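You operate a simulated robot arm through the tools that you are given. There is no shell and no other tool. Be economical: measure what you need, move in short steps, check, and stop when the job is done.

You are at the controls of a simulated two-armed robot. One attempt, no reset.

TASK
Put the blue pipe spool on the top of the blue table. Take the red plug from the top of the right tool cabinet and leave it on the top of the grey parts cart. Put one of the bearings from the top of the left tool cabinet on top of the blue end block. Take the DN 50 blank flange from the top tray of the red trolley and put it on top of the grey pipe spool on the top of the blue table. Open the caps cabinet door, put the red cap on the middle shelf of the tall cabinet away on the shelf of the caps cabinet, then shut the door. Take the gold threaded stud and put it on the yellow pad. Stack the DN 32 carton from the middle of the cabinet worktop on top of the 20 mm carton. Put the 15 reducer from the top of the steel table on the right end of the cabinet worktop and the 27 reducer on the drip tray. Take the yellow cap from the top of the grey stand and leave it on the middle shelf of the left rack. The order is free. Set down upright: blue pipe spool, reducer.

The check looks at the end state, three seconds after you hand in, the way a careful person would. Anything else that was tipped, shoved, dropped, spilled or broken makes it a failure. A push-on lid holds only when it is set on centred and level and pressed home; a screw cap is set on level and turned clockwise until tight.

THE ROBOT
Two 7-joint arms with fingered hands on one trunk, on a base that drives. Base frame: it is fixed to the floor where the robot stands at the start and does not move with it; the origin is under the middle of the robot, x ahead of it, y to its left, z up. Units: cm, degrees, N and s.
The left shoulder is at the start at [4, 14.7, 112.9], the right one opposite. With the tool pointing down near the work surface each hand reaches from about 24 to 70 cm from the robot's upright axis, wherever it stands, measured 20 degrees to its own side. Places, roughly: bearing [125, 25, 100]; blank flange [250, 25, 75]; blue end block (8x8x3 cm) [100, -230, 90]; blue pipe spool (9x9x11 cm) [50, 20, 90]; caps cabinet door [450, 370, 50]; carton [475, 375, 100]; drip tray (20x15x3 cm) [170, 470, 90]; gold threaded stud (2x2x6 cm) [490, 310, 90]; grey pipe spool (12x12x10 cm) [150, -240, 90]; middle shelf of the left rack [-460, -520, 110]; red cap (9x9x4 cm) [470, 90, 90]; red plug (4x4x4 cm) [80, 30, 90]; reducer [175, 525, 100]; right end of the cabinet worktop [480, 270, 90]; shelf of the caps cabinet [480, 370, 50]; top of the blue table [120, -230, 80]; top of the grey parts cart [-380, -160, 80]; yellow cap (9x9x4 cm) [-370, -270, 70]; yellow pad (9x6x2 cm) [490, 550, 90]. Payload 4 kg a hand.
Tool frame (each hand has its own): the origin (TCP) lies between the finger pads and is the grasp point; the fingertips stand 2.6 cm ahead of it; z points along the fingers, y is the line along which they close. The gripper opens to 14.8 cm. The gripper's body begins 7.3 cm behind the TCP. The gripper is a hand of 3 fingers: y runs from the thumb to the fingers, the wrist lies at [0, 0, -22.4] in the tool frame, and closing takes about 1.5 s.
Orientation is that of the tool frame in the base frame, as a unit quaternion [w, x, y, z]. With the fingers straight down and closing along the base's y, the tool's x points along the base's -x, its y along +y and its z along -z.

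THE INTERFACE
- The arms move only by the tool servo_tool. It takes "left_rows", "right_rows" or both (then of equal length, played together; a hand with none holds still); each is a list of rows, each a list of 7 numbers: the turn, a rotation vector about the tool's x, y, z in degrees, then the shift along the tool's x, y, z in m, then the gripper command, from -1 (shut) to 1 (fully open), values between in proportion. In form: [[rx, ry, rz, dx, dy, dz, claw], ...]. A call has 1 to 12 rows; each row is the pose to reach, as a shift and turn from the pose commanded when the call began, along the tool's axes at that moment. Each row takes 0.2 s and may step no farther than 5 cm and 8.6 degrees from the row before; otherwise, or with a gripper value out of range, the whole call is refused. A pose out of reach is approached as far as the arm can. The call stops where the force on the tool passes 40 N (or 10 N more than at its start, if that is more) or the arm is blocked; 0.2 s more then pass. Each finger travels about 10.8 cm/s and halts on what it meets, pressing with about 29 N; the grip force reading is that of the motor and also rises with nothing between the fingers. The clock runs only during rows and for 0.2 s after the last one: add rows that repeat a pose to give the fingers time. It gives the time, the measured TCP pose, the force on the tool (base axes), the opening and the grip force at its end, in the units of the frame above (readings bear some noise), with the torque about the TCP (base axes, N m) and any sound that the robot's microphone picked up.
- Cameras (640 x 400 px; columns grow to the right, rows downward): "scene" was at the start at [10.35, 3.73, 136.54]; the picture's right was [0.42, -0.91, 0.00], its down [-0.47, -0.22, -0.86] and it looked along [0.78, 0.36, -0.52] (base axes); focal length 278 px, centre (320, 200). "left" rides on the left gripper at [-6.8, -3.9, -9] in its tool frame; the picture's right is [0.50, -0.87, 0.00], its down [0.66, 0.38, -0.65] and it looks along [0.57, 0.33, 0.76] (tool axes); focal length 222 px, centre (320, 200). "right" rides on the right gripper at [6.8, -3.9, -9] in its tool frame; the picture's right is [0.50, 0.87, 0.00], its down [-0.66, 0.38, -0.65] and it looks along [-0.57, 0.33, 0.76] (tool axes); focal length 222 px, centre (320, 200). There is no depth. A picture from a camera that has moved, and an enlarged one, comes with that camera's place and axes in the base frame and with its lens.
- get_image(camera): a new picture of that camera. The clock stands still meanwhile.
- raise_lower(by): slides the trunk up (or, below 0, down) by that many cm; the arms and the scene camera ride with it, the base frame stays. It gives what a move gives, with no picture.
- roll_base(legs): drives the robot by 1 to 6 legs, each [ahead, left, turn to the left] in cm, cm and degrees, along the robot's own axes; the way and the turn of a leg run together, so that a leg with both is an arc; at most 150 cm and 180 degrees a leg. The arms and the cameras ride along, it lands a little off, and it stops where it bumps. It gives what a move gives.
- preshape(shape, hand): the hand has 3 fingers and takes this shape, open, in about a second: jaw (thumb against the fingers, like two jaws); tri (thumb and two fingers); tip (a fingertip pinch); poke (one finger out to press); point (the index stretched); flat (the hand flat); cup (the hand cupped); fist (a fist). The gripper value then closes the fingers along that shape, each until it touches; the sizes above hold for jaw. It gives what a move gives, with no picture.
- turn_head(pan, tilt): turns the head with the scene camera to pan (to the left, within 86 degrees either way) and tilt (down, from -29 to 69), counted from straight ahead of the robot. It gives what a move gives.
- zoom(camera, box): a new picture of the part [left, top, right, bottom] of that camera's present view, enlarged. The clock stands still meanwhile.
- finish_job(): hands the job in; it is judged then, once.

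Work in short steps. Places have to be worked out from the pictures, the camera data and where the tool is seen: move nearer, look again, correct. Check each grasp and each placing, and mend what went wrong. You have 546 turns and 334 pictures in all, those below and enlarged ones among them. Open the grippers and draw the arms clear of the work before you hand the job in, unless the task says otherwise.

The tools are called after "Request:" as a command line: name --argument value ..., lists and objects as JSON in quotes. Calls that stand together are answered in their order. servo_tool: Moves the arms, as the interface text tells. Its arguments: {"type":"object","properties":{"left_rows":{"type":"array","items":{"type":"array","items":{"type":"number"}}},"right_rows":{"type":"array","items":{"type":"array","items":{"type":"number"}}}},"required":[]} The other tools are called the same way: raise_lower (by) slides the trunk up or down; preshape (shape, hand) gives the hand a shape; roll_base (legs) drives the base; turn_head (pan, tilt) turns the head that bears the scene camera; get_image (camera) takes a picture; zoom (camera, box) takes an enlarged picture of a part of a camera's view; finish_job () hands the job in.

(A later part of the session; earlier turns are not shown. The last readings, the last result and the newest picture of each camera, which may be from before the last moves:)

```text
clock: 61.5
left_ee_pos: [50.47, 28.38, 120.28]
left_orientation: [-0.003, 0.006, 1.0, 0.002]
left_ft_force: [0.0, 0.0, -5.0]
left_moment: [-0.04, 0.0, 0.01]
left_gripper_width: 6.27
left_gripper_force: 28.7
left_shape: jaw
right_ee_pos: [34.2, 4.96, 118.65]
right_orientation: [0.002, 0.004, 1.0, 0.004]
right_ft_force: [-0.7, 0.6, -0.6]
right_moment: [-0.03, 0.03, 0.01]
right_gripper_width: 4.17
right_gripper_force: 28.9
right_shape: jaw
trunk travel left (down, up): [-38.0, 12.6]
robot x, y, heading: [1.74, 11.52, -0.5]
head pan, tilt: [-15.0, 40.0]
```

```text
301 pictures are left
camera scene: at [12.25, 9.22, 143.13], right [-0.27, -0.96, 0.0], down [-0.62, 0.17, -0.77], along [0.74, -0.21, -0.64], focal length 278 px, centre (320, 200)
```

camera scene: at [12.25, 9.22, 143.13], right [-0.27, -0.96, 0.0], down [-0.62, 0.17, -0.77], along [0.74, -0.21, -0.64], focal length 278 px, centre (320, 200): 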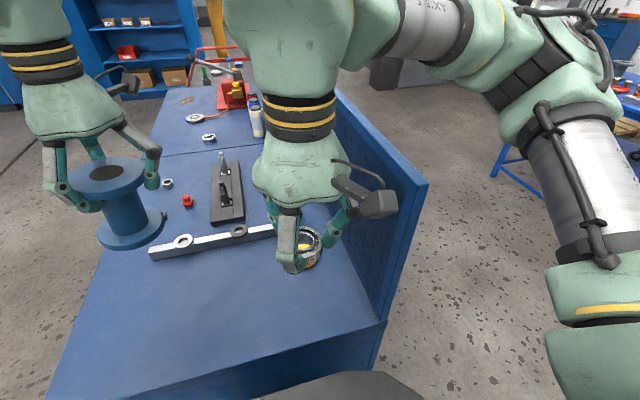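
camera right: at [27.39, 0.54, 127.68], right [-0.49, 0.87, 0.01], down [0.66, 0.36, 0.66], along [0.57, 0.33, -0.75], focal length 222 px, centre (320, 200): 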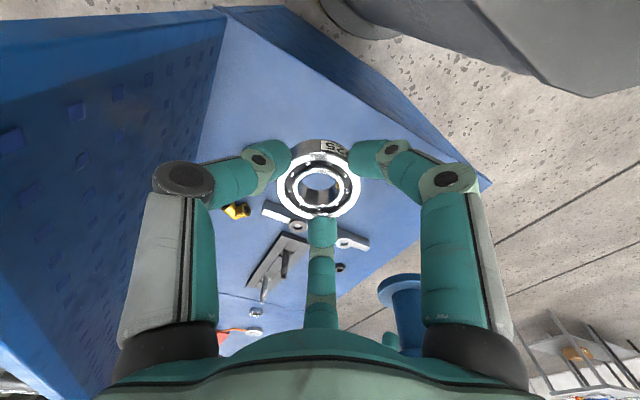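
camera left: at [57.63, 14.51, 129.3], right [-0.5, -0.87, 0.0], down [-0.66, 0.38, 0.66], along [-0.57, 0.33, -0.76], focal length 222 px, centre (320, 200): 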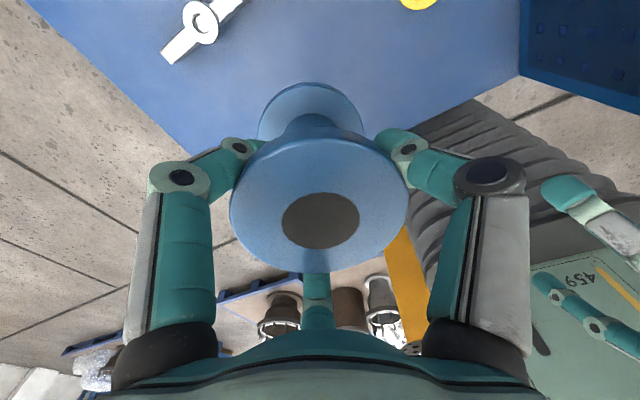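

The bearing is still held. I pull both hands in close so they pass in front of the cabinets and the panel.

Request:
servo_tool --left_rows '[[0, 0, 0, 0.04, 0, 0, -1], [0, 0, 0, 0.08, 0, 0, -1], [0, 0, 0, 0.12, 0, 0, -1], [0, 0, 0, 0.16, 0, 0, -1], [0, 0, 0, 0.2, 0, 0, -1], [0, 0, 0, 0.2, 0, 0, -1]]' --right_rows '[[0, 0, 0, 0.015, 0, 0, -1], [0, 0, 0, 0.03, 0, 0, -1], [0, 0, 0, 0.045, 0, 0, -1], [0, 0, 0, 0.05, 0, 0, -1], [0, 0, 0, 0.05, 0, 0, -1], [0, 0, 0, 0.05, 0, 0, -1]]'

Request:
get_image --camera "scene"

```text
clock: 62.9
left_ee_pos: [30.53, 28.77, 120.42]
left_orientation: [-0.001, 0.007, 1.0, 0.001]
left_ft_force: [0.2, -0.2, -6.0]
left_moment: [-0.07, -0.01, -0.02]
left_gripper_width: 6.29
left_gripper_force: 28.9
left_shape: jaw
right_ee_pos: [29.21, 4.86, 118.75]
right_orientation: [0.002, 0.004, 1.0, 0.004]
right_ft_force: [0.5, 0.0, -1.8]
right_moment: [-0.01, 0.03, -0.02]
right_gripper_width: 4.16
right_gripper_force: 29.1
right_shape: jaw
trunk travel left (down, up): [-38.0, 12.6]
robot x, y, heading: [1.62, 11.97, -0.7]
head pan, tilt: [-15.0, 40.0]
```

```text
300 pictures are left
camera scene: at [12.3, 9.24, 143.12], right [-0.27, -0.96, 0.0], down [-0.62, 0.17, -0.77], along [0.74, -0.21, -0.64], focal length 278 px, centre (320, 200)
```

scene: 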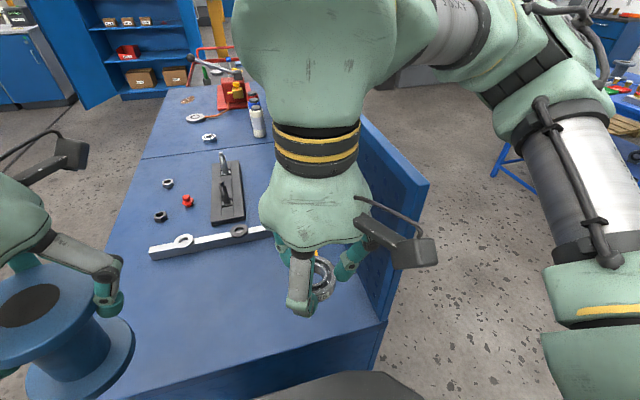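

The panel's near edge is at about x 35, z 123. I raise a bit more, ease back 2 cm, and strafe right past it.

Request:
raise_lower --by 6

Request:
roll_base --legs '[[-3, 0, 0], [0, -70, 0], [0, -90, 0]]'

Request:
get_image --camera "scene"

```text
clock: 63.9
left_ee_pos: [30.45, 28.79, 126.53]
left_orientation: [-0.001, 0.007, 1.0, 0.001]
left_ft_force: [0.4, 0.7, -5.1]
left_moment: [-0.06, -0.02, -0.01]
left_gripper_width: 6.26
left_gripper_force: 29.3
left_shape: jaw
right_ee_pos: [29.24, 4.95, 124.7]
right_orientation: [0.003, 0.005, 1.0, 0.006]
right_ft_force: [-0.5, 0.2, -1.6]
right_moment: [0.02, -0.01, 0.0]
right_gripper_width: 4.16
right_gripper_force: 28.9
right_shape: jaw
trunk travel left (down, up): [-44.0, 6.6]
robot x, y, heading: [1.84, 11.55, -0.8]
head pan, tilt: [-15.0, 40.0]
```

```text
clock: 72.5
left_ee_pos: [24.91, -132.17, 126.53]
left_orientation: [-0.001, 0.007, 1.0, 0.001]
left_ft_force: [0.2, 0.4, -6.0]
left_moment: [-0.03, 0.0, 0.04]
left_gripper_width: 6.26
left_gripper_force: 29.2
left_shape: jaw
right_ee_pos: [23.77, -156.11, 124.77]
right_orientation: [0.002, 0.003, 1.0, 0.005]
right_ft_force: [0.2, 0.7, -1.3]
right_moment: [0.01, -0.02, -0.01]
right_gripper_width: 4.18
right_gripper_force: 29.3
right_shape: jaw
trunk travel left (down, up): [-44.0, 6.6]
robot x, y, heading: [-3.58, -149.69, -0.9]
head pan, tilt: [-15.0, 40.0]
```

```text
299 pictures are left
camera scene: at [6.71, -151.81, 149.22], right [-0.27, -0.96, 0.0], down [-0.62, 0.17, -0.77], along [0.74, -0.21, -0.64], focal length 278 px, centre (320, 200)
```

scene: 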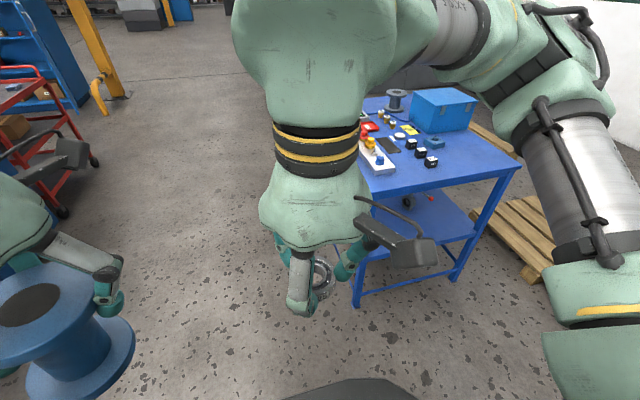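

The blue table is ahead on the right. I approach its west side, facing east, and look closer.

Request:
roll_base --legs '[[20, -85, 0], [28, 0, 0]]'

Request:
turn_head --pan 0 --tilt 38

Request:
get_image --camera "scene"

```text
clock: 78.7
left_ee_pos: [72.34, -216.4, 126.67]
left_orientation: [-0.001, 0.01, 1.0, 0.002]
left_ft_force: [-0.5, 0.8, -6.0]
left_moment: [-0.05, -0.04, 0.05]
left_gripper_width: 6.25
left_gripper_force: 28.8
left_shape: jaw
right_ee_pos: [70.85, -240.31, 124.85]
right_orientation: [0.004, 0.007, 1.0, 0.005]
right_ft_force: [-0.3, 0.5, -1.6]
right_moment: [-0.04, 0.03, -0.01]
right_gripper_width: 4.16
right_gripper_force: 28.5
right_shape: jaw
trunk travel left (down, up): [-44.0, 6.6]
robot x, y, heading: [43.93, -233.54, -1.0]
head pan, tilt: [-15.0, 40.0]
```

```text
clock: 79.4
left_ee_pos: [72.59, -216.48, 126.48]
left_orientation: [-0.002, 0.01, 1.0, 0.002]
left_ft_force: [-0.1, 0.1, -5.6]
left_moment: [-0.04, -0.03, 0.0]
left_gripper_width: 6.26
left_gripper_force: 28.8
left_shape: jaw
right_ee_pos: [71.3, -240.29, 124.81]
right_orientation: [0.003, 0.006, 1.0, 0.005]
right_ft_force: [0.4, -0.5, -1.7]
right_moment: [0.01, 0.05, 0.01]
right_gripper_width: 4.18
right_gripper_force: 28.7
right_shape: jaw
trunk travel left (down, up): [-44.0, 6.6]
robot x, y, heading: [43.81, -233.58, -1.1]
head pan, tilt: [0.0, 38.0]
```

```text
298 pictures are left
camera scene: at [54.77, -233.73, 149.51], right [-0.02, -1.0, 0.0], down [-0.62, 0.01, -0.79], along [0.79, -0.01, -0.62], focal length 278 px, centre (320, 200)
```

scene: 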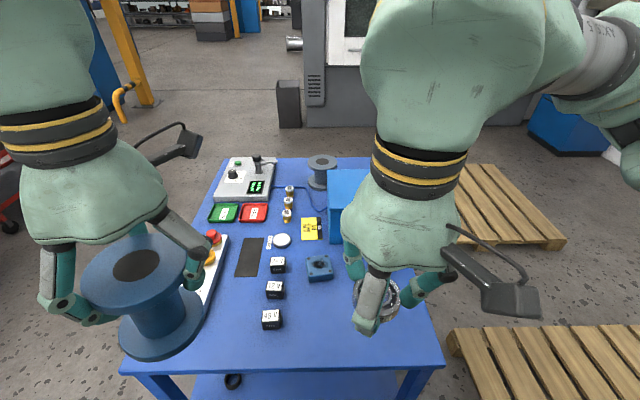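

I zoom on the end block to see its top.

Request:
zoom --camera "scene" --box '[240, 200, 400, 300]'

Request:
roll_base --legs '[[6, 11, 1]]'

Request:
get_image --camera "right"

Request:
get_image --camera "scene"

```text
4.00 times, centred on (320, 250) of scene
camera zoom: at [54.77, -233.73, 149.51], right [-0.02, -1.0, 0.0], down [-0.62, 0.01, -0.79], along [0.79, -0.01, -0.62], focal length 1112 px, centre (320, 0)
```

zoom: 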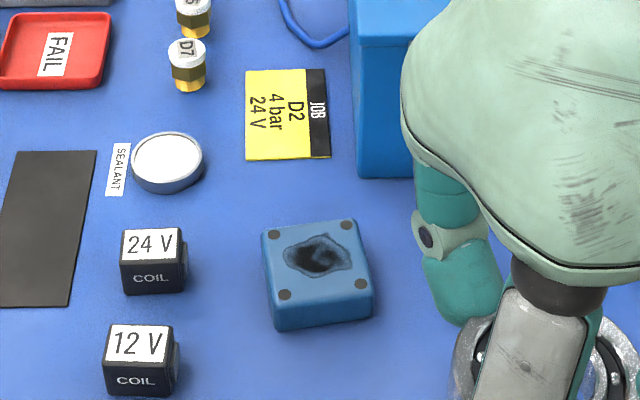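

```text
clock: 80.7
left_ee_pos: [78.36, -205.42, 126.66]
left_orientation: [-0.001, 0.003, 1.0, 0.003]
left_ft_force: [0.4, 0.1, -5.3]
left_moment: [-0.02, -0.05, -0.01]
left_gripper_width: 6.27
left_gripper_force: 29.0
left_shape: jaw
right_ee_pos: [77.3, -229.31, 124.84]
right_orientation: [0.002, -0.001, 1.0, 0.006]
right_ft_force: [-0.1, 0.3, -2.1]
right_moment: [0.02, 0.02, -0.03]
right_gripper_width: 4.17
right_gripper_force: 29.0
right_shape: jaw
trunk travel left (down, up): [-44.0, 6.6]
robot x, y, heading: [49.75, -222.48, -0.1]
head pan, tilt: [0.0, 38.0]
```

```text
296 pictures are left
camera right: at [70.54, -233.37, 133.82], right [-0.5, 0.86, 0.01], down [0.65, 0.37, 0.66], along [0.57, 0.34, -0.75], focal length 222 px, centre (320, 200)
```

right: 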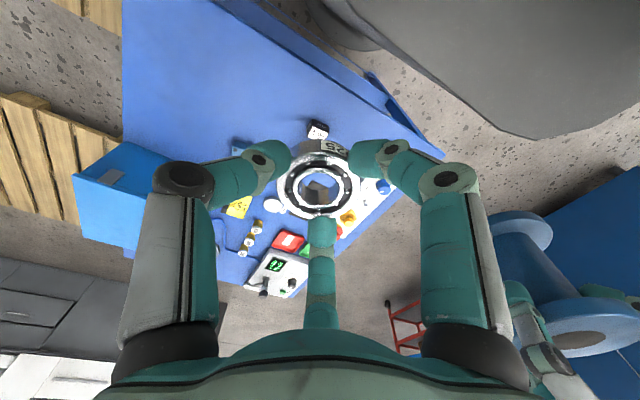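

```text
295 pictures are left
camera scene: at [60.74, -223.03, 149.53], right [0.0, -1.0, 0.0], down [-0.62, 0.0, -0.79], along [0.79, 0.0, -0.62], focal length 278 px, centre (320, 200)
```

scene: 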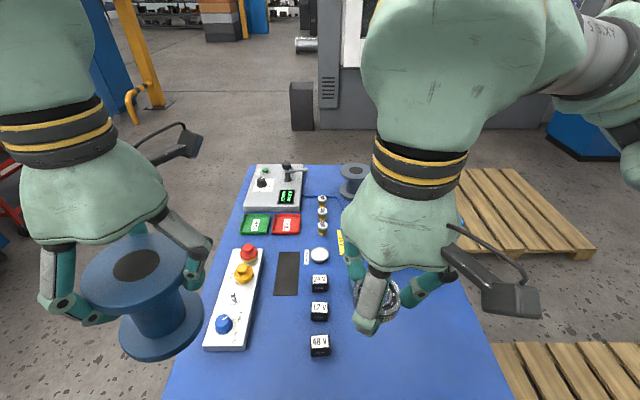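

The block's top centre is at about (107.9, −234), z≈83. I carry the bearing above it.

Request:
servo_tool --right_rows '[[0, 0, 0, -0.045, -0.007, 0.0, -1], [0, 0, 0, -0.09, -0.014, 0.01, -1], [0, 0, 0, -0.135, -0.021, 0.02, -1], [0, 0, 0, -0.18, -0.028, 0.03, -1], [0, 0, 0, -0.22, -0.035, 0.05, -1], [0, 0, 0, -0.26, -0.041, 0.07, -1], [0, 0, 0, -0.29, -0.046, 0.1, -1], [0, 0, 0, -0.306, -0.048, 0.14, -1], [0, 0, 0, -0.306, -0.048, 0.14, -1]]'

Request:
get_image --camera "right"

Request:
get_image --camera "scene"

```text
clock: 82.7
left_ee_pos: [78.46, -205.16, 126.44]
left_orientation: [-0.001, 0.003, 1.0, 0.002]
left_ft_force: [-0.6, 0.0, -5.4]
left_moment: [-0.05, -0.02, -0.01]
left_gripper_width: 6.27
left_gripper_force: 29.1
left_shape: jaw
right_ee_pos: [108.11, -233.59, 110.9]
right_orientation: [0.004, -0.002, 1.0, 0.004]
right_ft_force: [0.1, -0.1, -1.2]
right_moment: [0.01, -0.01, 0.01]
right_gripper_width: 4.15
right_gripper_force: 29.2
right_shape: jaw
trunk travel left (down, up): [-44.0, 6.6]
robot x, y, heading: [50.14, -222.26, -0.1]
head pan, tilt: [0.0, 38.0]
```

```text
294 pictures are left
camera right: at [101.29, -237.54, 119.93], right [-0.5, 0.87, 0.01], down [0.65, 0.37, 0.66], along [0.57, 0.33, -0.75], focal length 222 px, centre (320, 200)
```

right: 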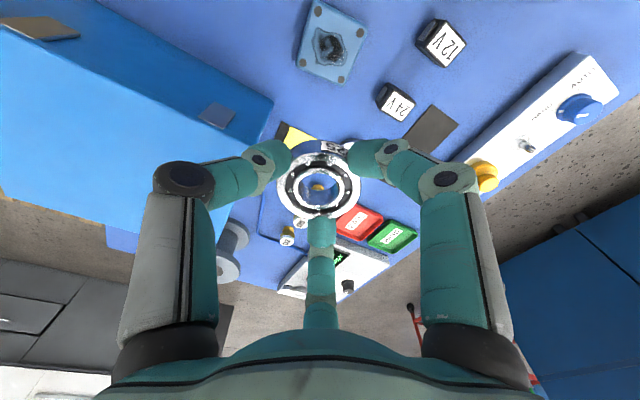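

```text
293 pictures are left
camera scene: at [60.86, -222.69, 149.52], right [0.0, -1.0, 0.0], down [-0.62, 0.0, -0.79], along [0.79, 0.0, -0.62], focal length 278 px, centre (320, 200)
```

scene: 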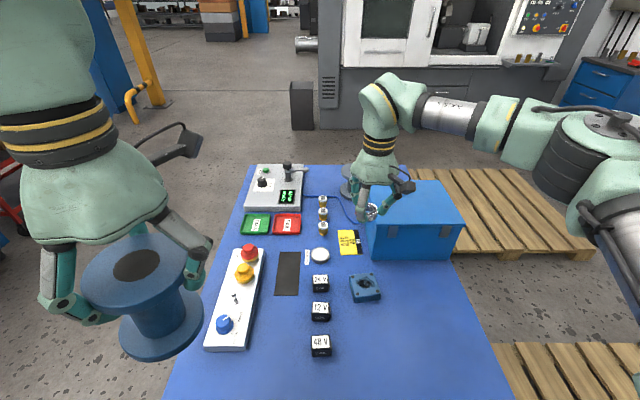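

Triangulation puts the block at about (104, −234.3), top z≈87. I correct and lower to z≈101.

Request:
servo_tool --right_rows '[[0, 0, 0, 0.041, -0.007, 0.0, -1], [0, 0, 0, 0.041, -0.007, 0.05, -1], [0, 0, 0, 0.041, -0.007, 0.1, -1], [0, 0, 0, 0.041, -0.007, 0.1, -1]]'

Request:
get_image --camera "right"

Request:
zoom --camera "scene" --box '[285, 200, 445, 300]'

```text
clock: 83.7
left_ee_pos: [78.41, -205.28, 126.56]
left_orientation: [0.0, 0.002, 1.0, 0.002]
left_ft_force: [-0.2, 0.0, -5.6]
left_moment: [-0.04, -0.01, 0.01]
left_gripper_width: 6.27
left_gripper_force: 28.7
left_shape: jaw
right_ee_pos: [104.16, -234.32, 101.01]
right_orientation: [0.004, 0.0, 1.0, 0.006]
right_ft_force: [-0.2, 0.2, -1.7]
right_moment: [-0.02, 0.03, 0.01]
right_gripper_width: 4.19
right_gripper_force: 28.6
right_shape: jaw
trunk travel left (down, up): [-44.0, 6.6]
robot x, y, heading: [50.0, -222.57, -0.1]
head pan, tilt: [0.0, 38.0]
```

```text
292 pictures are left
camera right: at [97.28, -238.33, 109.98], right [-0.5, 0.87, 0.01], down [0.65, 0.37, 0.66], along [0.57, 0.34, -0.75], focal length 222 px, centre (320, 200)
```

right: 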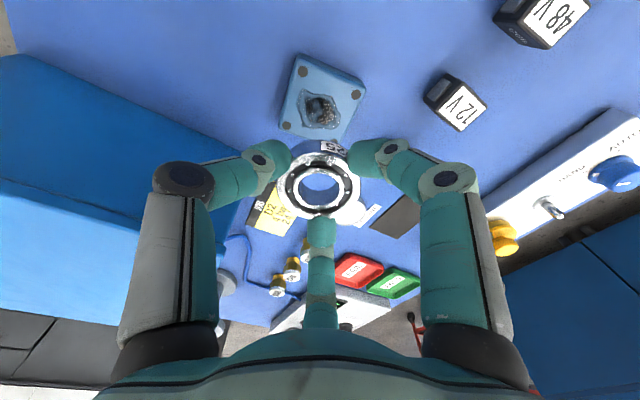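

```text
4.00 times, centred on (365, 250) of scene
camera zoom: at [60.78, -222.76, 149.53], right [0.0, -1.0, 0.0], down [-0.62, 0.0, -0.79], along [0.79, 0.0, -0.62], focal length 1112 px, centre (140, 0)
```

zoom: 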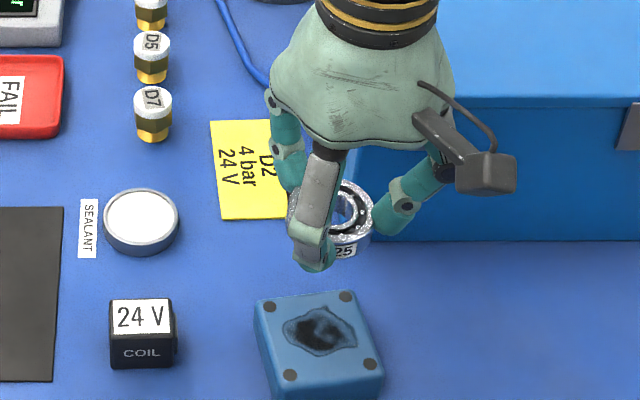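

The block top comes out at z≈88 and x≈103. I shift slightly, lower to z≈96 and look again.

Request:
servo_tool --right_rows '[[0, 0, 0, 0.01, -0.003, 0.0, -1], [0, 0, 0, 0.01, -0.003, 0.05, -1], [0, 0, 0, 0.01, -0.003, 0.05, -1]]'

Request:
get_image --camera "right"

Request:
zoom --camera "scene" --box '[285, 210, 445, 310]'

```text
clock: 84.5
left_ee_pos: [78.46, -205.12, 126.62]
left_orientation: [-0.001, 0.002, 1.0, 0.002]
left_ft_force: [-0.1, 0.1, -5.4]
left_moment: [-0.02, -0.02, -0.03]
left_gripper_width: 6.26
left_gripper_force: 28.8
left_shape: jaw
right_ee_pos: [103.13, -234.5, 96.01]
right_orientation: [0.002, -0.002, 1.0, 0.004]
right_ft_force: [-0.4, 0.0, -0.7]
right_moment: [-0.04, 0.05, 0.01]
right_gripper_width: 4.17
right_gripper_force: 28.3
right_shape: jaw
trunk travel left (down, up): [-44.0, 6.6]
robot x, y, heading: [50.11, -222.45, -0.1]
head pan, tilt: [0.0, 38.0]
```

```text
290 pictures are left
camera right: at [96.27, -238.6, 105.04], right [-0.5, 0.87, 0.01], down [0.65, 0.37, 0.66], along [0.57, 0.33, -0.75], focal length 222 px, centre (320, 200)
```

right: 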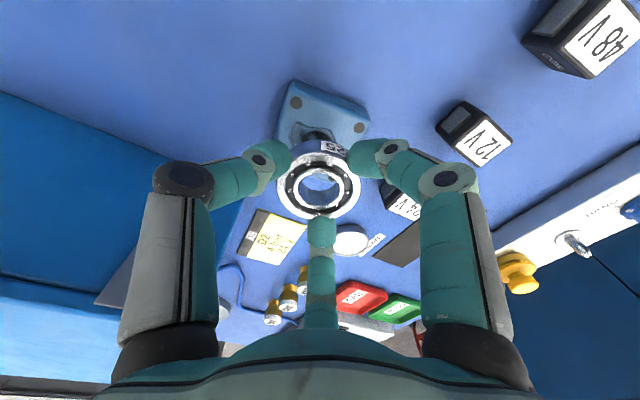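

```text
4.00 times, centred on (365, 260) of scene
camera zoom: at [60.91, -222.69, 149.52], right [0.0, -1.0, 0.0], down [-0.62, 0.0, -0.79], along [0.79, 0.0, -0.62], focal length 1112 px, centre (140, -40)
```

zoom: 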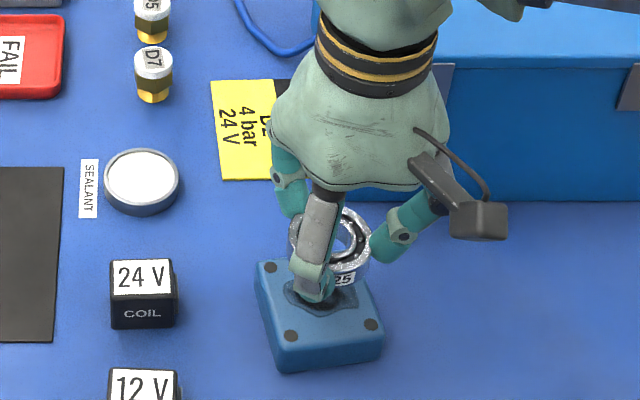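

The bearing is nearly centred over the block. I lower in small steps until contact.

Request:
servo_tool --right_rows '[[0, 0, 0, -0.003, 0.001, 0.01, -1], [0, 0, 0, -0.003, 0.001, 0.02, -1], [0, 0, 0, -0.003, 0.001, 0.027, -1], [0, 0, 0, -0.003, 0.001, 0.033, -1], [0, 0, 0, -0.003, 0.001, 0.038, -1]]'

Request:
zoom --camera "scene" --box '[285, 230, 445, 330]'

```text
clock: 85.7
left_ee_pos: [78.57, -205.19, 126.49]
left_orientation: [-0.002, 0.003, 1.0, 0.002]
left_ft_force: [0.3, -0.5, -5.4]
left_moment: [-0.01, -0.03, 0.04]
left_gripper_width: 6.28
left_gripper_force: 28.9
left_shape: jaw
right_ee_pos: [103.34, -234.41, 92.11]
right_orientation: [0.003, -0.001, 1.0, 0.004]
right_ft_force: [0.6, -0.2, -2.0]
right_moment: [0.03, -0.02, 0.01]
right_gripper_width: 4.18
right_gripper_force: 28.7
right_shape: jaw
trunk travel left (down, up): [-44.0, 6.6]
robot x, y, heading: [49.76, -222.9, 0.0]
head pan, tilt: [0.0, 38.0]
```

```text
4.00 times, centred on (365, 280) of scene
camera zoom: at [60.91, -222.72, 149.52], right [0.0, -1.0, 0.0], down [-0.62, 0.0, -0.79], along [0.79, 0.0, -0.62], focal length 1112 px, centre (140, -120)
```

zoom: 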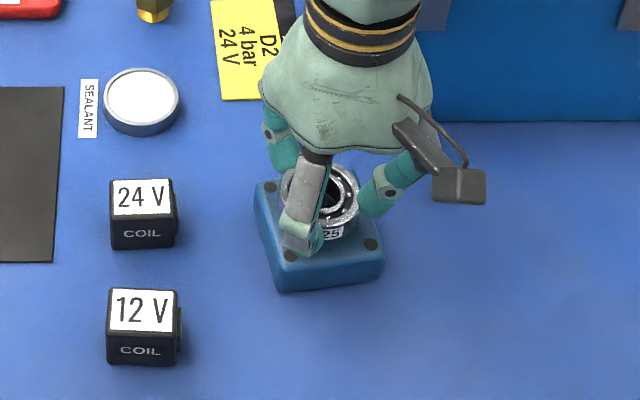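

Request:
servo_tool --right_rows '[[0, 0, 0, 0, 0, 0.003, -1], [0, 0, 0, 0, 0, 0.006, -1], [0, 0, 0, 0, 0, 0.009, -1]]'

Request:
zoom --camera "scene" --box '[325, 255, 405, 305]'

```text
clock: 86.5
left_ee_pos: [78.46, -205.14, 126.57]
left_orientation: [-0.001, 0.002, 1.0, 0.002]
left_ft_force: [-0.3, 1.0, -5.5]
left_moment: [-0.05, -0.02, -0.03]
left_gripper_width: 6.26
left_gripper_force: 29.0
left_shape: jaw
right_ee_pos: [103.34, -234.41, 91.22]
right_orientation: [0.004, -0.001, 1.0, 0.005]
right_ft_force: [-0.2, -0.5, 2.1]
right_moment: [-0.08, -0.02, 0.04]
right_gripper_width: 4.22
right_gripper_force: 28.9
right_shape: jaw
trunk travel left (down, up): [-44.0, 6.6]
robot x, y, heading: [50.16, -222.89, -0.2]
head pan, tilt: [0.0, 38.0]
```

```text
8.00 times, centred on (365, 280) of scene
camera zoom: at [60.83, -222.72, 149.53], right [0.0, -1.0, 0.0], down [-0.62, 0.0, -0.79], along [0.79, 0.0, -0.62], focal length 2224 px, centre (-40, -440)
```

zoom: 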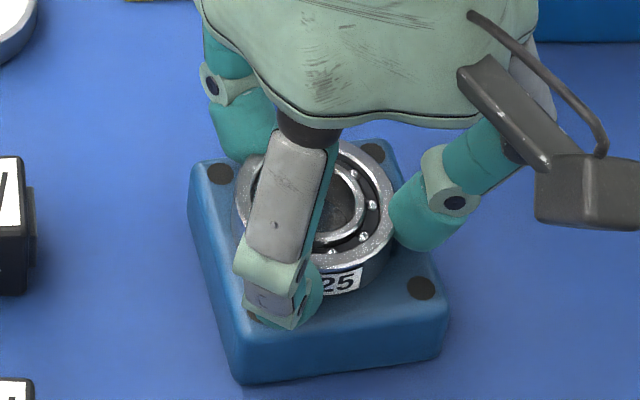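

Contact is made (force went from −2 to +2 N). I open the hand slowly and rise.

Request:
servo_tool --right_rows '[[0, 0, 0, 0, 0, 0.001, -0.6], [0, 0, 0, 0, 0, 0.001, -0.2], [0, 0, 0, 0, 0, 0.001, 0.0], [0, 0, 0, 0, 0, 0.001, 0.2], [0, 0, 0, 0, 0, 0.001, 0.3], [0, 0, 0, 0, 0, 0.001, 0.3], [0, 0, 0, 0, 0, -0.03, 0.4], [0, 0, 0, 0, 0, -0.07, 0.4], [0, 0, 0, 0, 0, -0.11, 0.4]]'

Request:
zoom --camera "scene" --box '[325, 255, 405, 305]'

Request:
get_image --camera "right"

```text
clock: 88.5
left_ee_pos: [78.49, -205.01, 126.53]
left_orientation: [-0.001, 0.003, 1.0, 0.002]
left_ft_force: [-0.3, -0.2, -5.9]
left_moment: [-0.01, -0.03, 0.02]
left_gripper_width: 6.25
left_gripper_force: 28.5
left_shape: jaw
right_ee_pos: [103.34, -234.67, 102.1]
right_orientation: [0.003, -0.001, 1.0, 0.004]
right_ft_force: [-0.4, -0.5, 0.5]
right_moment: [0.01, 0.01, 0.0]
right_gripper_width: 10.34
right_gripper_force: 0.0
right_shape: jaw
trunk travel left (down, up): [-44.0, 6.6]
robot x, y, heading: [50.03, -222.41, -0.1]
head pan, tilt: [0.0, 38.0]
```

```text
8.00 times, centred on (365, 280) of scene
camera zoom: at [60.84, -222.69, 149.53], right [0.0, -1.0, 0.0], down [-0.62, 0.0, -0.79], along [0.79, 0.0, -0.62], focal length 2224 px, centre (-40, -440)
```

zoom: 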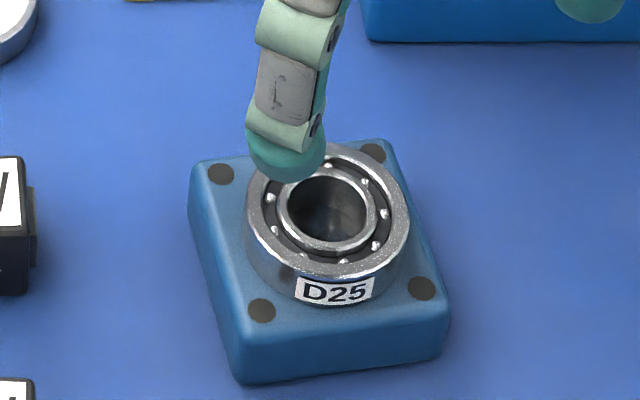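

```text
285 pictures are left
camera right: at [96.54, -238.57, 111.19], right [-0.5, 0.87, 0.01], down [0.65, 0.37, 0.66], along [0.57, 0.33, -0.75], focal length 222 px, centre (320, 200)
```

right: 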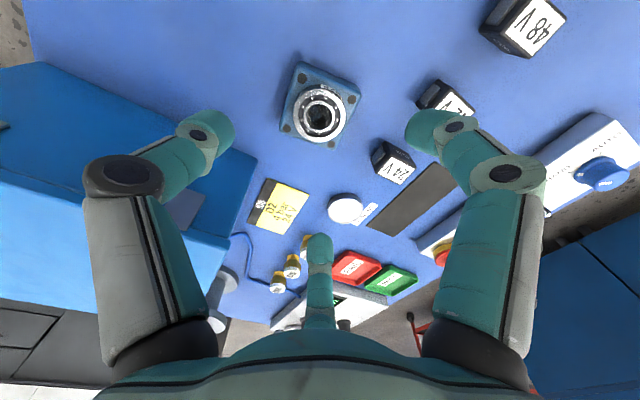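

The bearing sits well on the block. I retract the right hand and strafe right for the spool.

Request:
servo_tool --right_rows '[[0, 0, 0, 0.0, 0, -0.05, 0.4], [0, 0, 0, 0.0, 0, -0.1, 0.4], [0, 0, 0, 0.03, 0, -0.14, 0.4], [0, 0, 0, 0.06, 0, -0.18, 0.4], [0, 0, 0, 0.1, 0, -0.2, 0.4], [0, 0, 0, 0.15, 0, -0.2, 0.4], [0, 0, 0, 0.2, 0, -0.2, 0.4], [0, 0, 0, 0.25, 0, -0.2, 0.4]]'

Request:
roll_base --legs '[[-2, -34, 0]]'

Request:
get_image --camera "scene"

Request:
get_image --camera "left"

```text
clock: 90.3
left_ee_pos: [78.31, -205.0, 126.54]
left_orientation: [-0.002, 0.002, 1.0, 0.002]
left_ft_force: [-0.3, 0.2, -5.6]
left_moment: [-0.07, -0.06, 0.02]
left_gripper_width: 6.27
left_gripper_force: 29.1
left_shape: jaw
right_ee_pos: [78.05, -234.57, 122.02]
right_orientation: [0.003, -0.001, 1.0, 0.004]
right_ft_force: [-0.4, 0.1, -0.9]
right_moment: [-0.02, 0.04, 0.0]
right_gripper_width: 10.34
right_gripper_force: 0.1
right_shape: jaw
trunk travel left (down, up): [-44.0, 6.6]
robot x, y, heading: [50.22, -222.83, -0.2]
head pan, tilt: [0.0, 38.0]
```

```text
clock: 92.5
left_ee_pos: [76.43, -238.15, 126.41]
left_orientation: [-0.002, 0.002, 1.0, 0.001]
left_ft_force: [0.9, 0.5, -5.7]
left_moment: [-0.07, 0.0, -0.01]
left_gripper_width: 6.27
left_gripper_force: 29.3
left_shape: jaw
right_ee_pos: [76.11, -267.64, 122.1]
right_orientation: [0.002, 0.0, 1.0, 0.003]
right_ft_force: [-0.9, -0.1, 0.9]
right_moment: [0.01, 0.02, 0.01]
right_gripper_width: 10.33
right_gripper_force: 0.0
right_shape: jaw
trunk travel left (down, up): [-44.0, 6.6]
robot x, y, heading: [47.9, -256.16, -0.3]
head pan, tilt: [0.0, 38.0]
```

```text
284 pictures are left
camera scene: at [58.86, -255.73, 149.52], right [0.0, -1.0, 0.0], down [-0.62, 0.0, -0.79], along [0.79, 0.0, -0.62], focal length 278 px, centre (320, 200)
```

scene: 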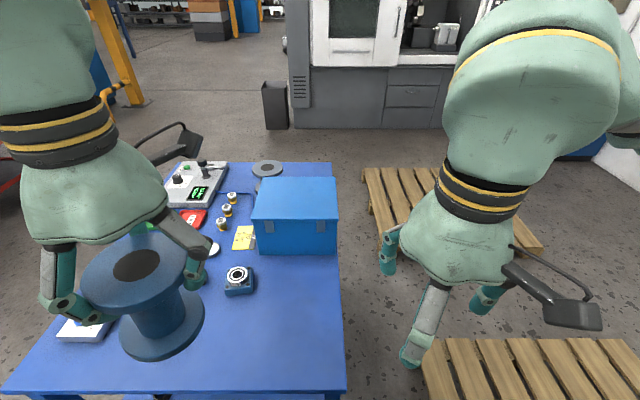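

```text
283 pictures are left
camera left: at [83.19, -242.15, 135.48], right [-0.5, -0.86, 0.0], down [-0.65, 0.38, 0.66], along [-0.57, 0.33, -0.75], focal length 222 px, centre (320, 200)
```

left: 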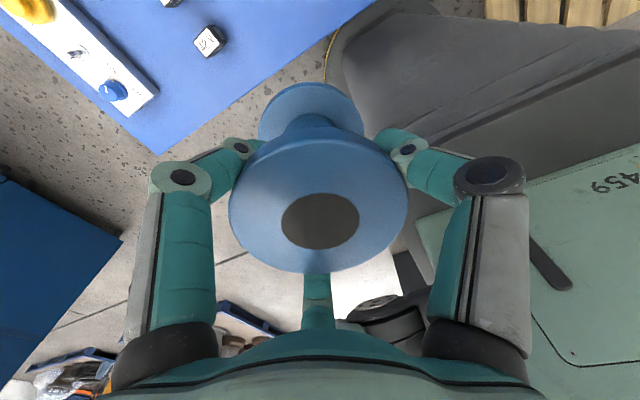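

The free spot is at (92, −246). I carry the spool over it and lower to about z 100.

Request:
servo_tool --left_rows '[[0, 0, 0, -0.04, -0.02, 0, -1], [0, 0, 0, -0.08, -0.04, 0, -1], [0, 0, 0, -0.12, -0.06, 0.01, -1], [0, 0, 0, -0.156, -0.078, 0.03, -1], [0, 0, 0, -0.156, -0.078, 0.08, -1], [0, 0, 0, -0.156, -0.078, 0.13, -1], [0, 0, 0, -0.156, -0.078, 0.18, -1], [0, 0, 0, -0.156, -0.078, 0.22, -1], [0, 0, 0, -0.156, -0.078, 0.26, -1], [0, 0, 0, -0.156, -0.078, 0.26, -1]]'

Request:
get_image --camera "scene"

Request:
get_image --camera "left"

```text
clock: 94.7
left_ee_pos: [91.88, -246.35, 100.26]
left_orientation: [-0.002, 0.002, 1.0, 0.002]
left_ft_force: [0.1, 0.2, -5.4]
left_moment: [-0.03, -0.02, -0.01]
left_gripper_width: 6.26
left_gripper_force: 29.5
left_shape: jaw
right_ee_pos: [76.2, -267.9, 122.01]
right_orientation: [0.003, -0.001, 1.0, 0.005]
right_ft_force: [0.6, -0.5, -0.3]
right_moment: [-0.05, -0.03, -0.02]
right_gripper_width: 10.3
right_gripper_force: 0.0
right_shape: jaw
trunk travel left (down, up): [-44.0, 6.6]
robot x, y, heading: [47.97, -256.21, -0.2]
head pan, tilt: [0.0, 38.0]
```

```text
282 pictures are left
camera scene: at [58.87, -256.05, 149.52], right [0.0, -1.0, 0.0], down [-0.62, 0.0, -0.79], along [0.79, 0.0, -0.62], focal length 278 px, centre (320, 200)
```

scene: 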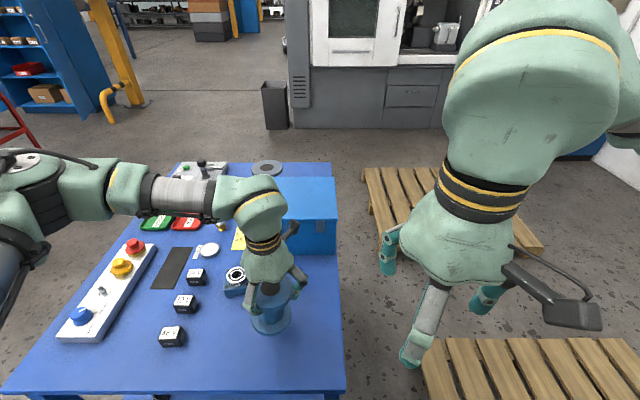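

```text
281 pictures are left
camera left: at [98.63, -250.33, 109.3], right [-0.5, -0.86, 0.0], down [-0.65, 0.38, 0.66], along [-0.57, 0.33, -0.75], focal length 222 px, centre (320, 200)
```

left: 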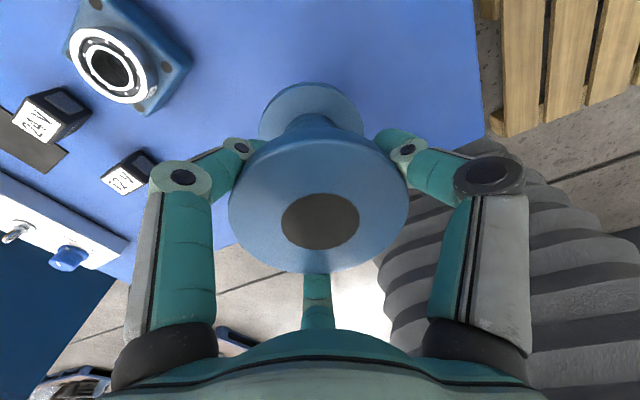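

Request:
servo_tool --left_rows '[[0, 0, 0, 0, 0, 0.01, -1], [0, 0, 0, 0, 0, 0.02, -1], [0, 0, 0, 0, 0, 0.03, -1], [0, 0, 0, 0, 0, 0.034, -1], [0, 0, 0, 0, 0, 0.038, -1]]'

Request:
zoom --camera "scene" --box '[190, 240, 350, 340]'

```text
clock: 95.9
left_ee_pos: [91.92, -246.23, 96.57]
left_orientation: [-0.001, 0.002, 1.0, 0.001]
left_ft_force: [0.6, 0.7, -5.1]
left_moment: [-0.03, -0.01, 0.02]
left_gripper_width: 6.26
left_gripper_force: 28.9
left_shape: jaw
right_ee_pos: [76.16, -267.8, 122.06]
right_orientation: [0.002, -0.002, 1.0, 0.004]
right_ft_force: [-0.5, 1.0, 0.3]
right_moment: [-0.03, 0.01, -0.01]
right_gripper_width: 10.32
right_gripper_force: 0.1
right_shape: jaw
trunk travel left (down, up): [-44.0, 6.6]
robot x, y, heading: [47.77, -255.68, -0.2]
head pan, tilt: [0.0, 38.0]
```

```text
4.00 times, centred on (270, 290) of scene
camera zoom: at [58.87, -256.02, 149.52], right [0.0, -1.0, 0.0], down [-0.62, 0.0, -0.79], along [0.79, 0.0, -0.62], focal length 1112 px, centre (520, -160)
```

zoom: 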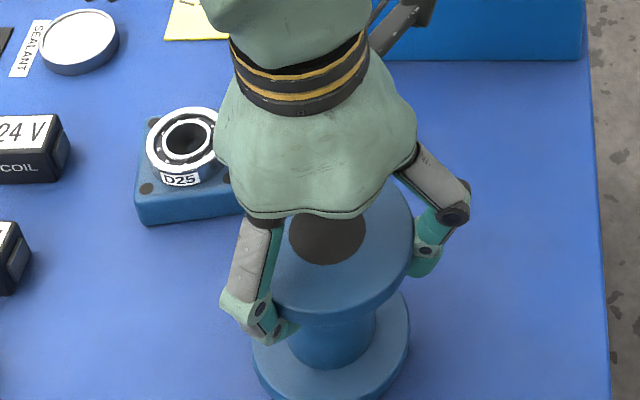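

Still above the table; I lower in fine steps.

Request:
servo_tool --left_rows '[[0, 0, 0, 0, 0, 0.003, -1], [0, 0, 0, 0, 0, 0.006, -1], [0, 0, 0, 0, 0, 0.008, -1], [0, 0, 0, 0, 0, 0.01, -1]]'

```text
clock: 96.9
left_ee_pos: [91.97, -246.28, 95.63]
left_orientation: [-0.001, 0.002, 1.0, 0.001]
left_ft_force: [0.5, 0.5, -5.7]
left_moment: [-0.07, -0.02, -0.01]
left_gripper_width: 6.23
left_gripper_force: 29.3
left_shape: jaw
right_ee_pos: [76.16, -267.92, 122.19]
right_orientation: [0.003, -0.001, 1.0, 0.004]
right_ft_force: [0.0, 0.8, 0.8]
right_moment: [0.01, 0.03, 0.01]
right_gripper_width: 10.32
right_gripper_force: 0.0
right_shape: jaw
trunk travel left (down, up): [-44.0, 6.6]
robot x, y, heading: [48.33, -255.26, -0.2]
head pan, tilt: [0.0, 38.0]
```

Request:
servo_tool --left_rows '[[0, 0, 0, 0, 0, 0.002, -1], [0, 0, 0, 0, 0, 0.004, -1], [0, 0, 0, 0, 0, 0.006, -1], [0, 0, 0, 0, 0, 0.008, -1]]'

```text
clock: 97.9
left_ee_pos: [91.92, -246.19, 94.9]
left_orientation: [-0.001, 0.004, 1.0, 0.0]
left_ft_force: [0.2, 1.4, -0.3]
left_moment: [-0.1, -0.03, -0.03]
left_gripper_width: 6.26
left_gripper_force: 29.2
left_shape: jaw
right_ee_pos: [76.13, -267.86, 122.25]
right_orientation: [0.003, -0.001, 1.0, 0.005]
right_ft_force: [-0.3, -0.7, 0.4]
right_moment: [0.0, 0.05, -0.05]
right_gripper_width: 10.33
right_gripper_force: 0.0
right_shape: jaw
trunk travel left (down, up): [-44.0, 6.6]
robot x, y, heading: [47.97, -255.77, -0.1]
head pan, tilt: [0.0, 38.0]
```

The table now carries the spool's weight. I open slowly, then rise.

Request:
servo_tool --left_rows '[[0, 0, 0, 0, 0, 0.001, -0.6], [0, 0, 0, 0, 0, 0.001, -0.3], [0, 0, 0, 0, 0, 0.001, 0.0], [0, 0, 0, 0, 0, 0.001, 0.2], [0, 0, 0, 0, 0, 0.001, 0.4], [0, 0, 0, 0, 0, 0.001, 0.6], [0, 0, 0, 0, 0, 0.001, 0.8], [0, 0, 0, 0, 0, 0.001, 0.8], [0, 0, 0, 0, 0, -0.03, 0.8], [0, 0, 0, 0, 0, -0.07, 0.8], [0, 0, 0, 0, 0, -0.11, 0.8]]'

Request:
get_image --camera "scene"

```text
clock: 100.3
left_ee_pos: [91.86, -246.52, 106.01]
left_orientation: [-0.001, 0.002, 1.0, 0.002]
left_ft_force: [0.4, 0.6, -0.3]
left_moment: [-0.02, 0.01, -0.01]
left_gripper_width: 13.29
left_gripper_force: 0.1
left_shape: jaw
right_ee_pos: [76.06, -267.89, 122.15]
right_orientation: [0.002, -0.001, 1.0, 0.005]
right_ft_force: [-0.6, 0.4, 0.0]
right_moment: [0.0, 0.0, 0.0]
right_gripper_width: 10.31
right_gripper_force: 0.1
right_shape: jaw
trunk travel left (down, up): [-44.0, 6.6]
robot x, y, heading: [47.83, -255.88, -0.5]
head pan, tilt: [0.0, 38.0]
```

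```text
279 pictures are left
camera scene: at [58.74, -256.06, 149.53], right [0.0, -1.0, 0.0], down [-0.62, 0.0, -0.79], along [0.79, 0.0, -0.62], focal length 278 px, centre (320, 200)
```

scene: 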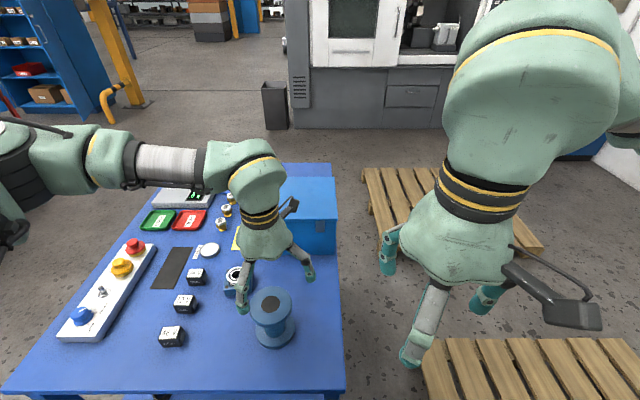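

The blue spool stands upright on the table. I retract the left hand, then drive out and east towards the red trolley for the flange.

Request:
servo_tool --left_rows '[[0, 0, 0, 0.0, 0, -0.05, 0.8], [0, 0, 0, 0.0, 0, -0.1, 0.8], [0, 0, 0, 0.04, 0.0, -0.13, 0.8], [0, 0, 0, 0.08, 0.01, -0.15, 0.8], [0, 0, 0, 0.12, 0.03, -0.17, 0.8], [0, 0, 0, 0.155, 0.05, -0.17, 0.8]]'

Request:
roll_base --legs '[[-28, 0, 0], [0, 115, 0], [150, 0, 0], [75, 0, 0]]'

Request:
turn_head --pan 65 --tilt 30

Request:
get_image --camera "scene"

```text
clock: 101.7
left_ee_pos: [76.54, -240.99, 123.1]
left_orientation: [-0.001, 0.002, 1.0, 0.001]
left_ft_force: [-0.4, 0.1, 0.2]
left_moment: [-0.04, -0.02, 0.0]
left_gripper_width: 13.29
left_gripper_force: 0.0
left_shape: jaw
right_ee_pos: [76.11, -267.83, 122.16]
right_orientation: [0.003, -0.001, 1.0, 0.004]
right_ft_force: [-0.4, -0.1, -0.3]
right_moment: [0.01, 0.0, 0.02]
right_gripper_width: 10.32
right_gripper_force: 0.1
right_shape: jaw
trunk travel left (down, up): [-44.0, 6.6]
robot x, y, heading: [47.99, -255.9, 0.0]
head pan, tilt: [0.0, 38.0]
```

```text
clock: 119.8
left_ee_pos: [274.69, -128.99, 123.06]
left_orientation: [-0.001, 0.004, 1.0, 0.002]
left_ft_force: [0.0, -0.5, 0.0]
left_moment: [0.01, 0.0, -0.02]
left_gripper_width: 13.3
left_gripper_force: 0.0
left_shape: jaw
right_ee_pos: [274.09, -155.81, 122.14]
right_orientation: [0.003, 0.001, 1.0, 0.005]
right_ft_force: [-0.5, 0.2, 0.6]
right_moment: [0.0, -0.03, 0.02]
right_gripper_width: 10.33
right_gripper_force: 0.1
right_shape: jaw
trunk travel left (down, up): [-44.0, 6.6]
robot x, y, heading: [246.27, -143.69, -0.3]
head pan, tilt: [0.0, 38.0]
```

```text
clock: 121.2
left_ee_pos: [274.77, -128.89, 122.97]
left_orientation: [-0.001, 0.005, 1.0, 0.001]
left_ft_force: [-0.7, 0.9, -0.1]
left_moment: [0.02, -0.01, 0.0]
left_gripper_width: 13.3
left_gripper_force: 0.1
left_shape: jaw
right_ee_pos: [274.15, -155.69, 122.09]
right_orientation: [0.004, 0.001, 1.0, 0.004]
right_ft_force: [0.0, 1.0, 0.2]
right_moment: [-0.01, -0.01, -0.03]
right_gripper_width: 10.32
right_gripper_force: 0.0
right_shape: jaw
trunk travel left (down, up): [-44.0, 6.6]
robot x, y, heading: [245.74, -143.77, -0.3]
head pan, tilt: [65.0, 30.0]
```

```text
278 pictures are left
camera scene: at [252.14, -135.56, 150.76], right [0.9, -0.43, 0.0], down [-0.21, -0.45, -0.87], along [0.37, 0.78, -0.5], focal length 278 px, centre (320, 200)
```

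scene: 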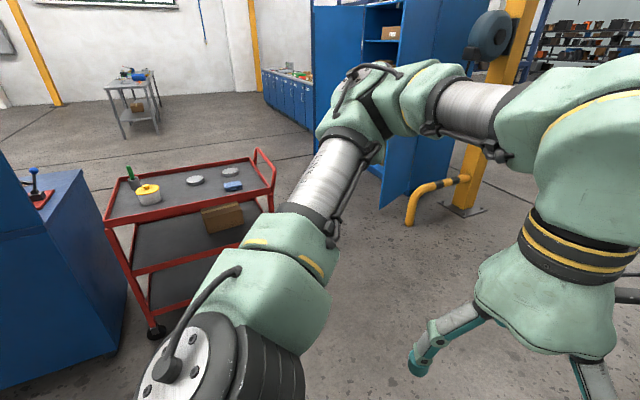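

The trolley's top tray spans about x 207–290, y 7–60, with two discs on it. I turn north and approach.

Request:
roll_base --legs '[[0, 0, 90.3], [113, -10, 0]]'

Request:
turn_head --pan 0 --tilt 45

Request:
get_image --camera "scene"

```text
clock: 130.4
left_ee_pos: [238.85, -5.17, 122.91]
left_orientation: [0.003, 0.71, -0.704, -0.001]
left_ft_force: [0.8, 0.0, -0.2]
left_moment: [-0.01, -0.01, 0.03]
left_gripper_width: 13.31
left_gripper_force: 0.1
left_shape: jaw
right_ee_pos: [265.63, -5.35, 122.01]
right_orientation: [0.003, 0.713, -0.701, -0.004]
right_ft_force: [-0.3, 0.7, -0.5]
right_moment: [-0.06, 0.01, 0.02]
right_gripper_width: 10.36
right_gripper_force: 0.0
right_shape: jaw
trunk travel left (down, up): [-44.0, 6.6]
robot x, y, heading: [253.78, -34.01, 90.7]
head pan, tilt: [65.0, 30.0]
stopped in leg 2: the robot was blocked; the commanded pose is now the measured one
```

```text
clock: 131.8
left_ee_pos: [238.79, -5.44, 123.03]
left_orientation: [0.002, 0.71, -0.704, -0.001]
left_ft_force: [0.3, 0.2, -0.3]
left_moment: [-0.01, 0.0, -0.03]
left_gripper_width: 13.32
left_gripper_force: 0.0
left_shape: jaw
right_ee_pos: [265.69, -5.69, 122.05]
right_orientation: [0.001, 0.714, -0.701, -0.006]
right_ft_force: [-0.3, 0.2, -0.2]
right_moment: [-0.02, 0.0, 0.02]
right_gripper_width: 10.34
right_gripper_force: 0.0
right_shape: jaw
trunk travel left (down, up): [-44.0, 6.6]
robot x, y, heading: [253.78, -34.06, 90.8]
head pan, tilt: [0.0, 45.0]
```

```text
277 pictures are left
camera scene: at [254.0, -23.85, 148.5], right [1.0, 0.01, 0.0], down [0.01, -0.71, -0.71], along [-0.01, 0.71, -0.71], focal length 278 px, centre (320, 200)
```

scene: 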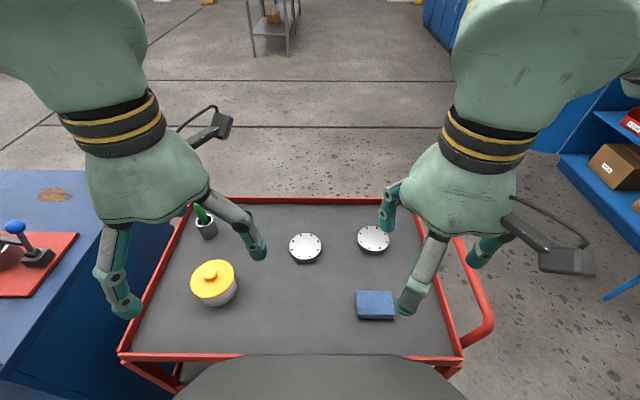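

The base stopped at the trolley's edge. I back off slightly and zoom on the two discs to read the labels.

Request:
roll_base --legs '[[-1.5, 0, 0]]'

Request:
zoom --camera "scene" --box '[270, 205, 430, 305]'

Request:
get_image --camera "left"

Request:
get_image --camera "right"

```text
clock: 132.6
left_ee_pos: [238.76, -6.51, 122.91]
left_orientation: [0.004, 0.71, -0.704, 0.0]
left_ft_force: [-0.4, 0.0, 0.5]
left_moment: [-0.04, -0.03, -0.01]
left_gripper_width: 13.31
left_gripper_force: 0.0
left_shape: jaw
right_ee_pos: [265.58, -6.69, 122.0]
right_orientation: [0.003, 0.713, -0.701, -0.005]
right_ft_force: [-0.1, -0.6, -0.2]
right_moment: [-0.04, 0.02, -0.02]
right_gripper_width: 10.32
right_gripper_force: 0.2
right_shape: jaw
trunk travel left (down, up): [-44.0, 6.6]
robot x, y, heading: [253.86, -35.86, 90.6]
head pan, tilt: [0.0, 45.0]
```

```text
4.00 times, centred on (350, 255) of scene
camera zoom: at [254.01, -24.84, 148.45], right [1.0, 0.01, 0.0], down [0.01, -0.71, -0.7], along [-0.01, 0.7, -0.71], focal length 1112 px, centre (200, -20)
```

zoom: 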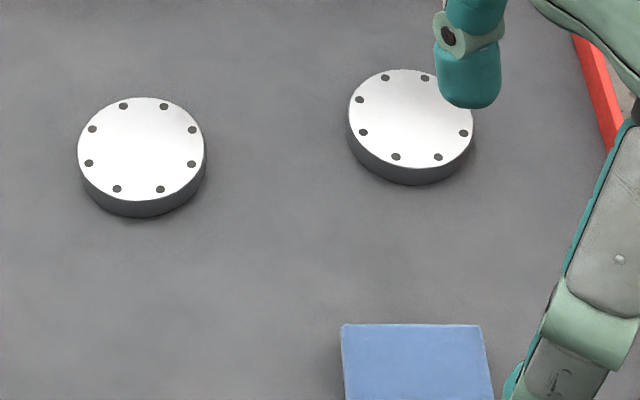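

```text
275 pictures are left
camera left: at [242.63, 0.31, 131.94], right [0.87, -0.49, 0.0], down [-0.37, -0.65, 0.66], along [-0.32, -0.57, -0.75], focal length 222 px, centre (320, 200)
```

left: 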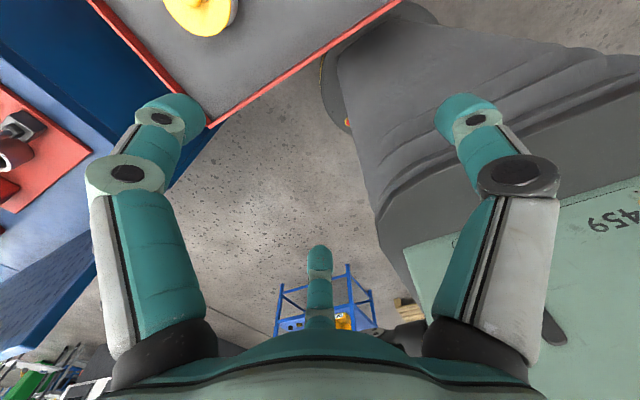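

```text
274 pictures are left
camera right: at [269.67, -13.42, 131.03], right [-0.86, -0.51, 0.01], down [-0.38, 0.65, 0.66], along [-0.34, 0.56, -0.75], focal length 222 px, centre (320, 200)
```

right: 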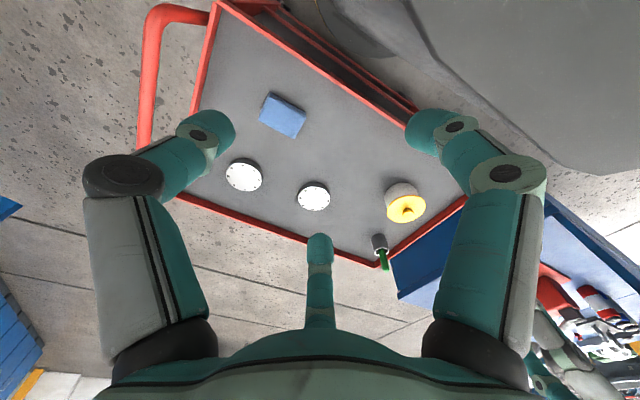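

Both discs look alike from above, so the labels must be on the sides. I zoom with the right camera.

Request:
zoom --camera "right" --box '[210, 140, 370, 240]'

```text
4.00 times, centred on (290, 190) of right
camera zoom: at [269.67, -13.42, 131.03], right [-0.86, -0.51, 0.01], down [-0.38, 0.65, 0.66], along [-0.34, 0.56, -0.75], focal length 888 px, centre (440, 240)
```

zoom: 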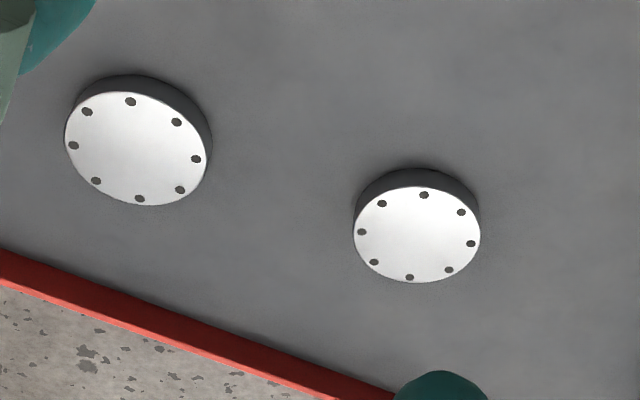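

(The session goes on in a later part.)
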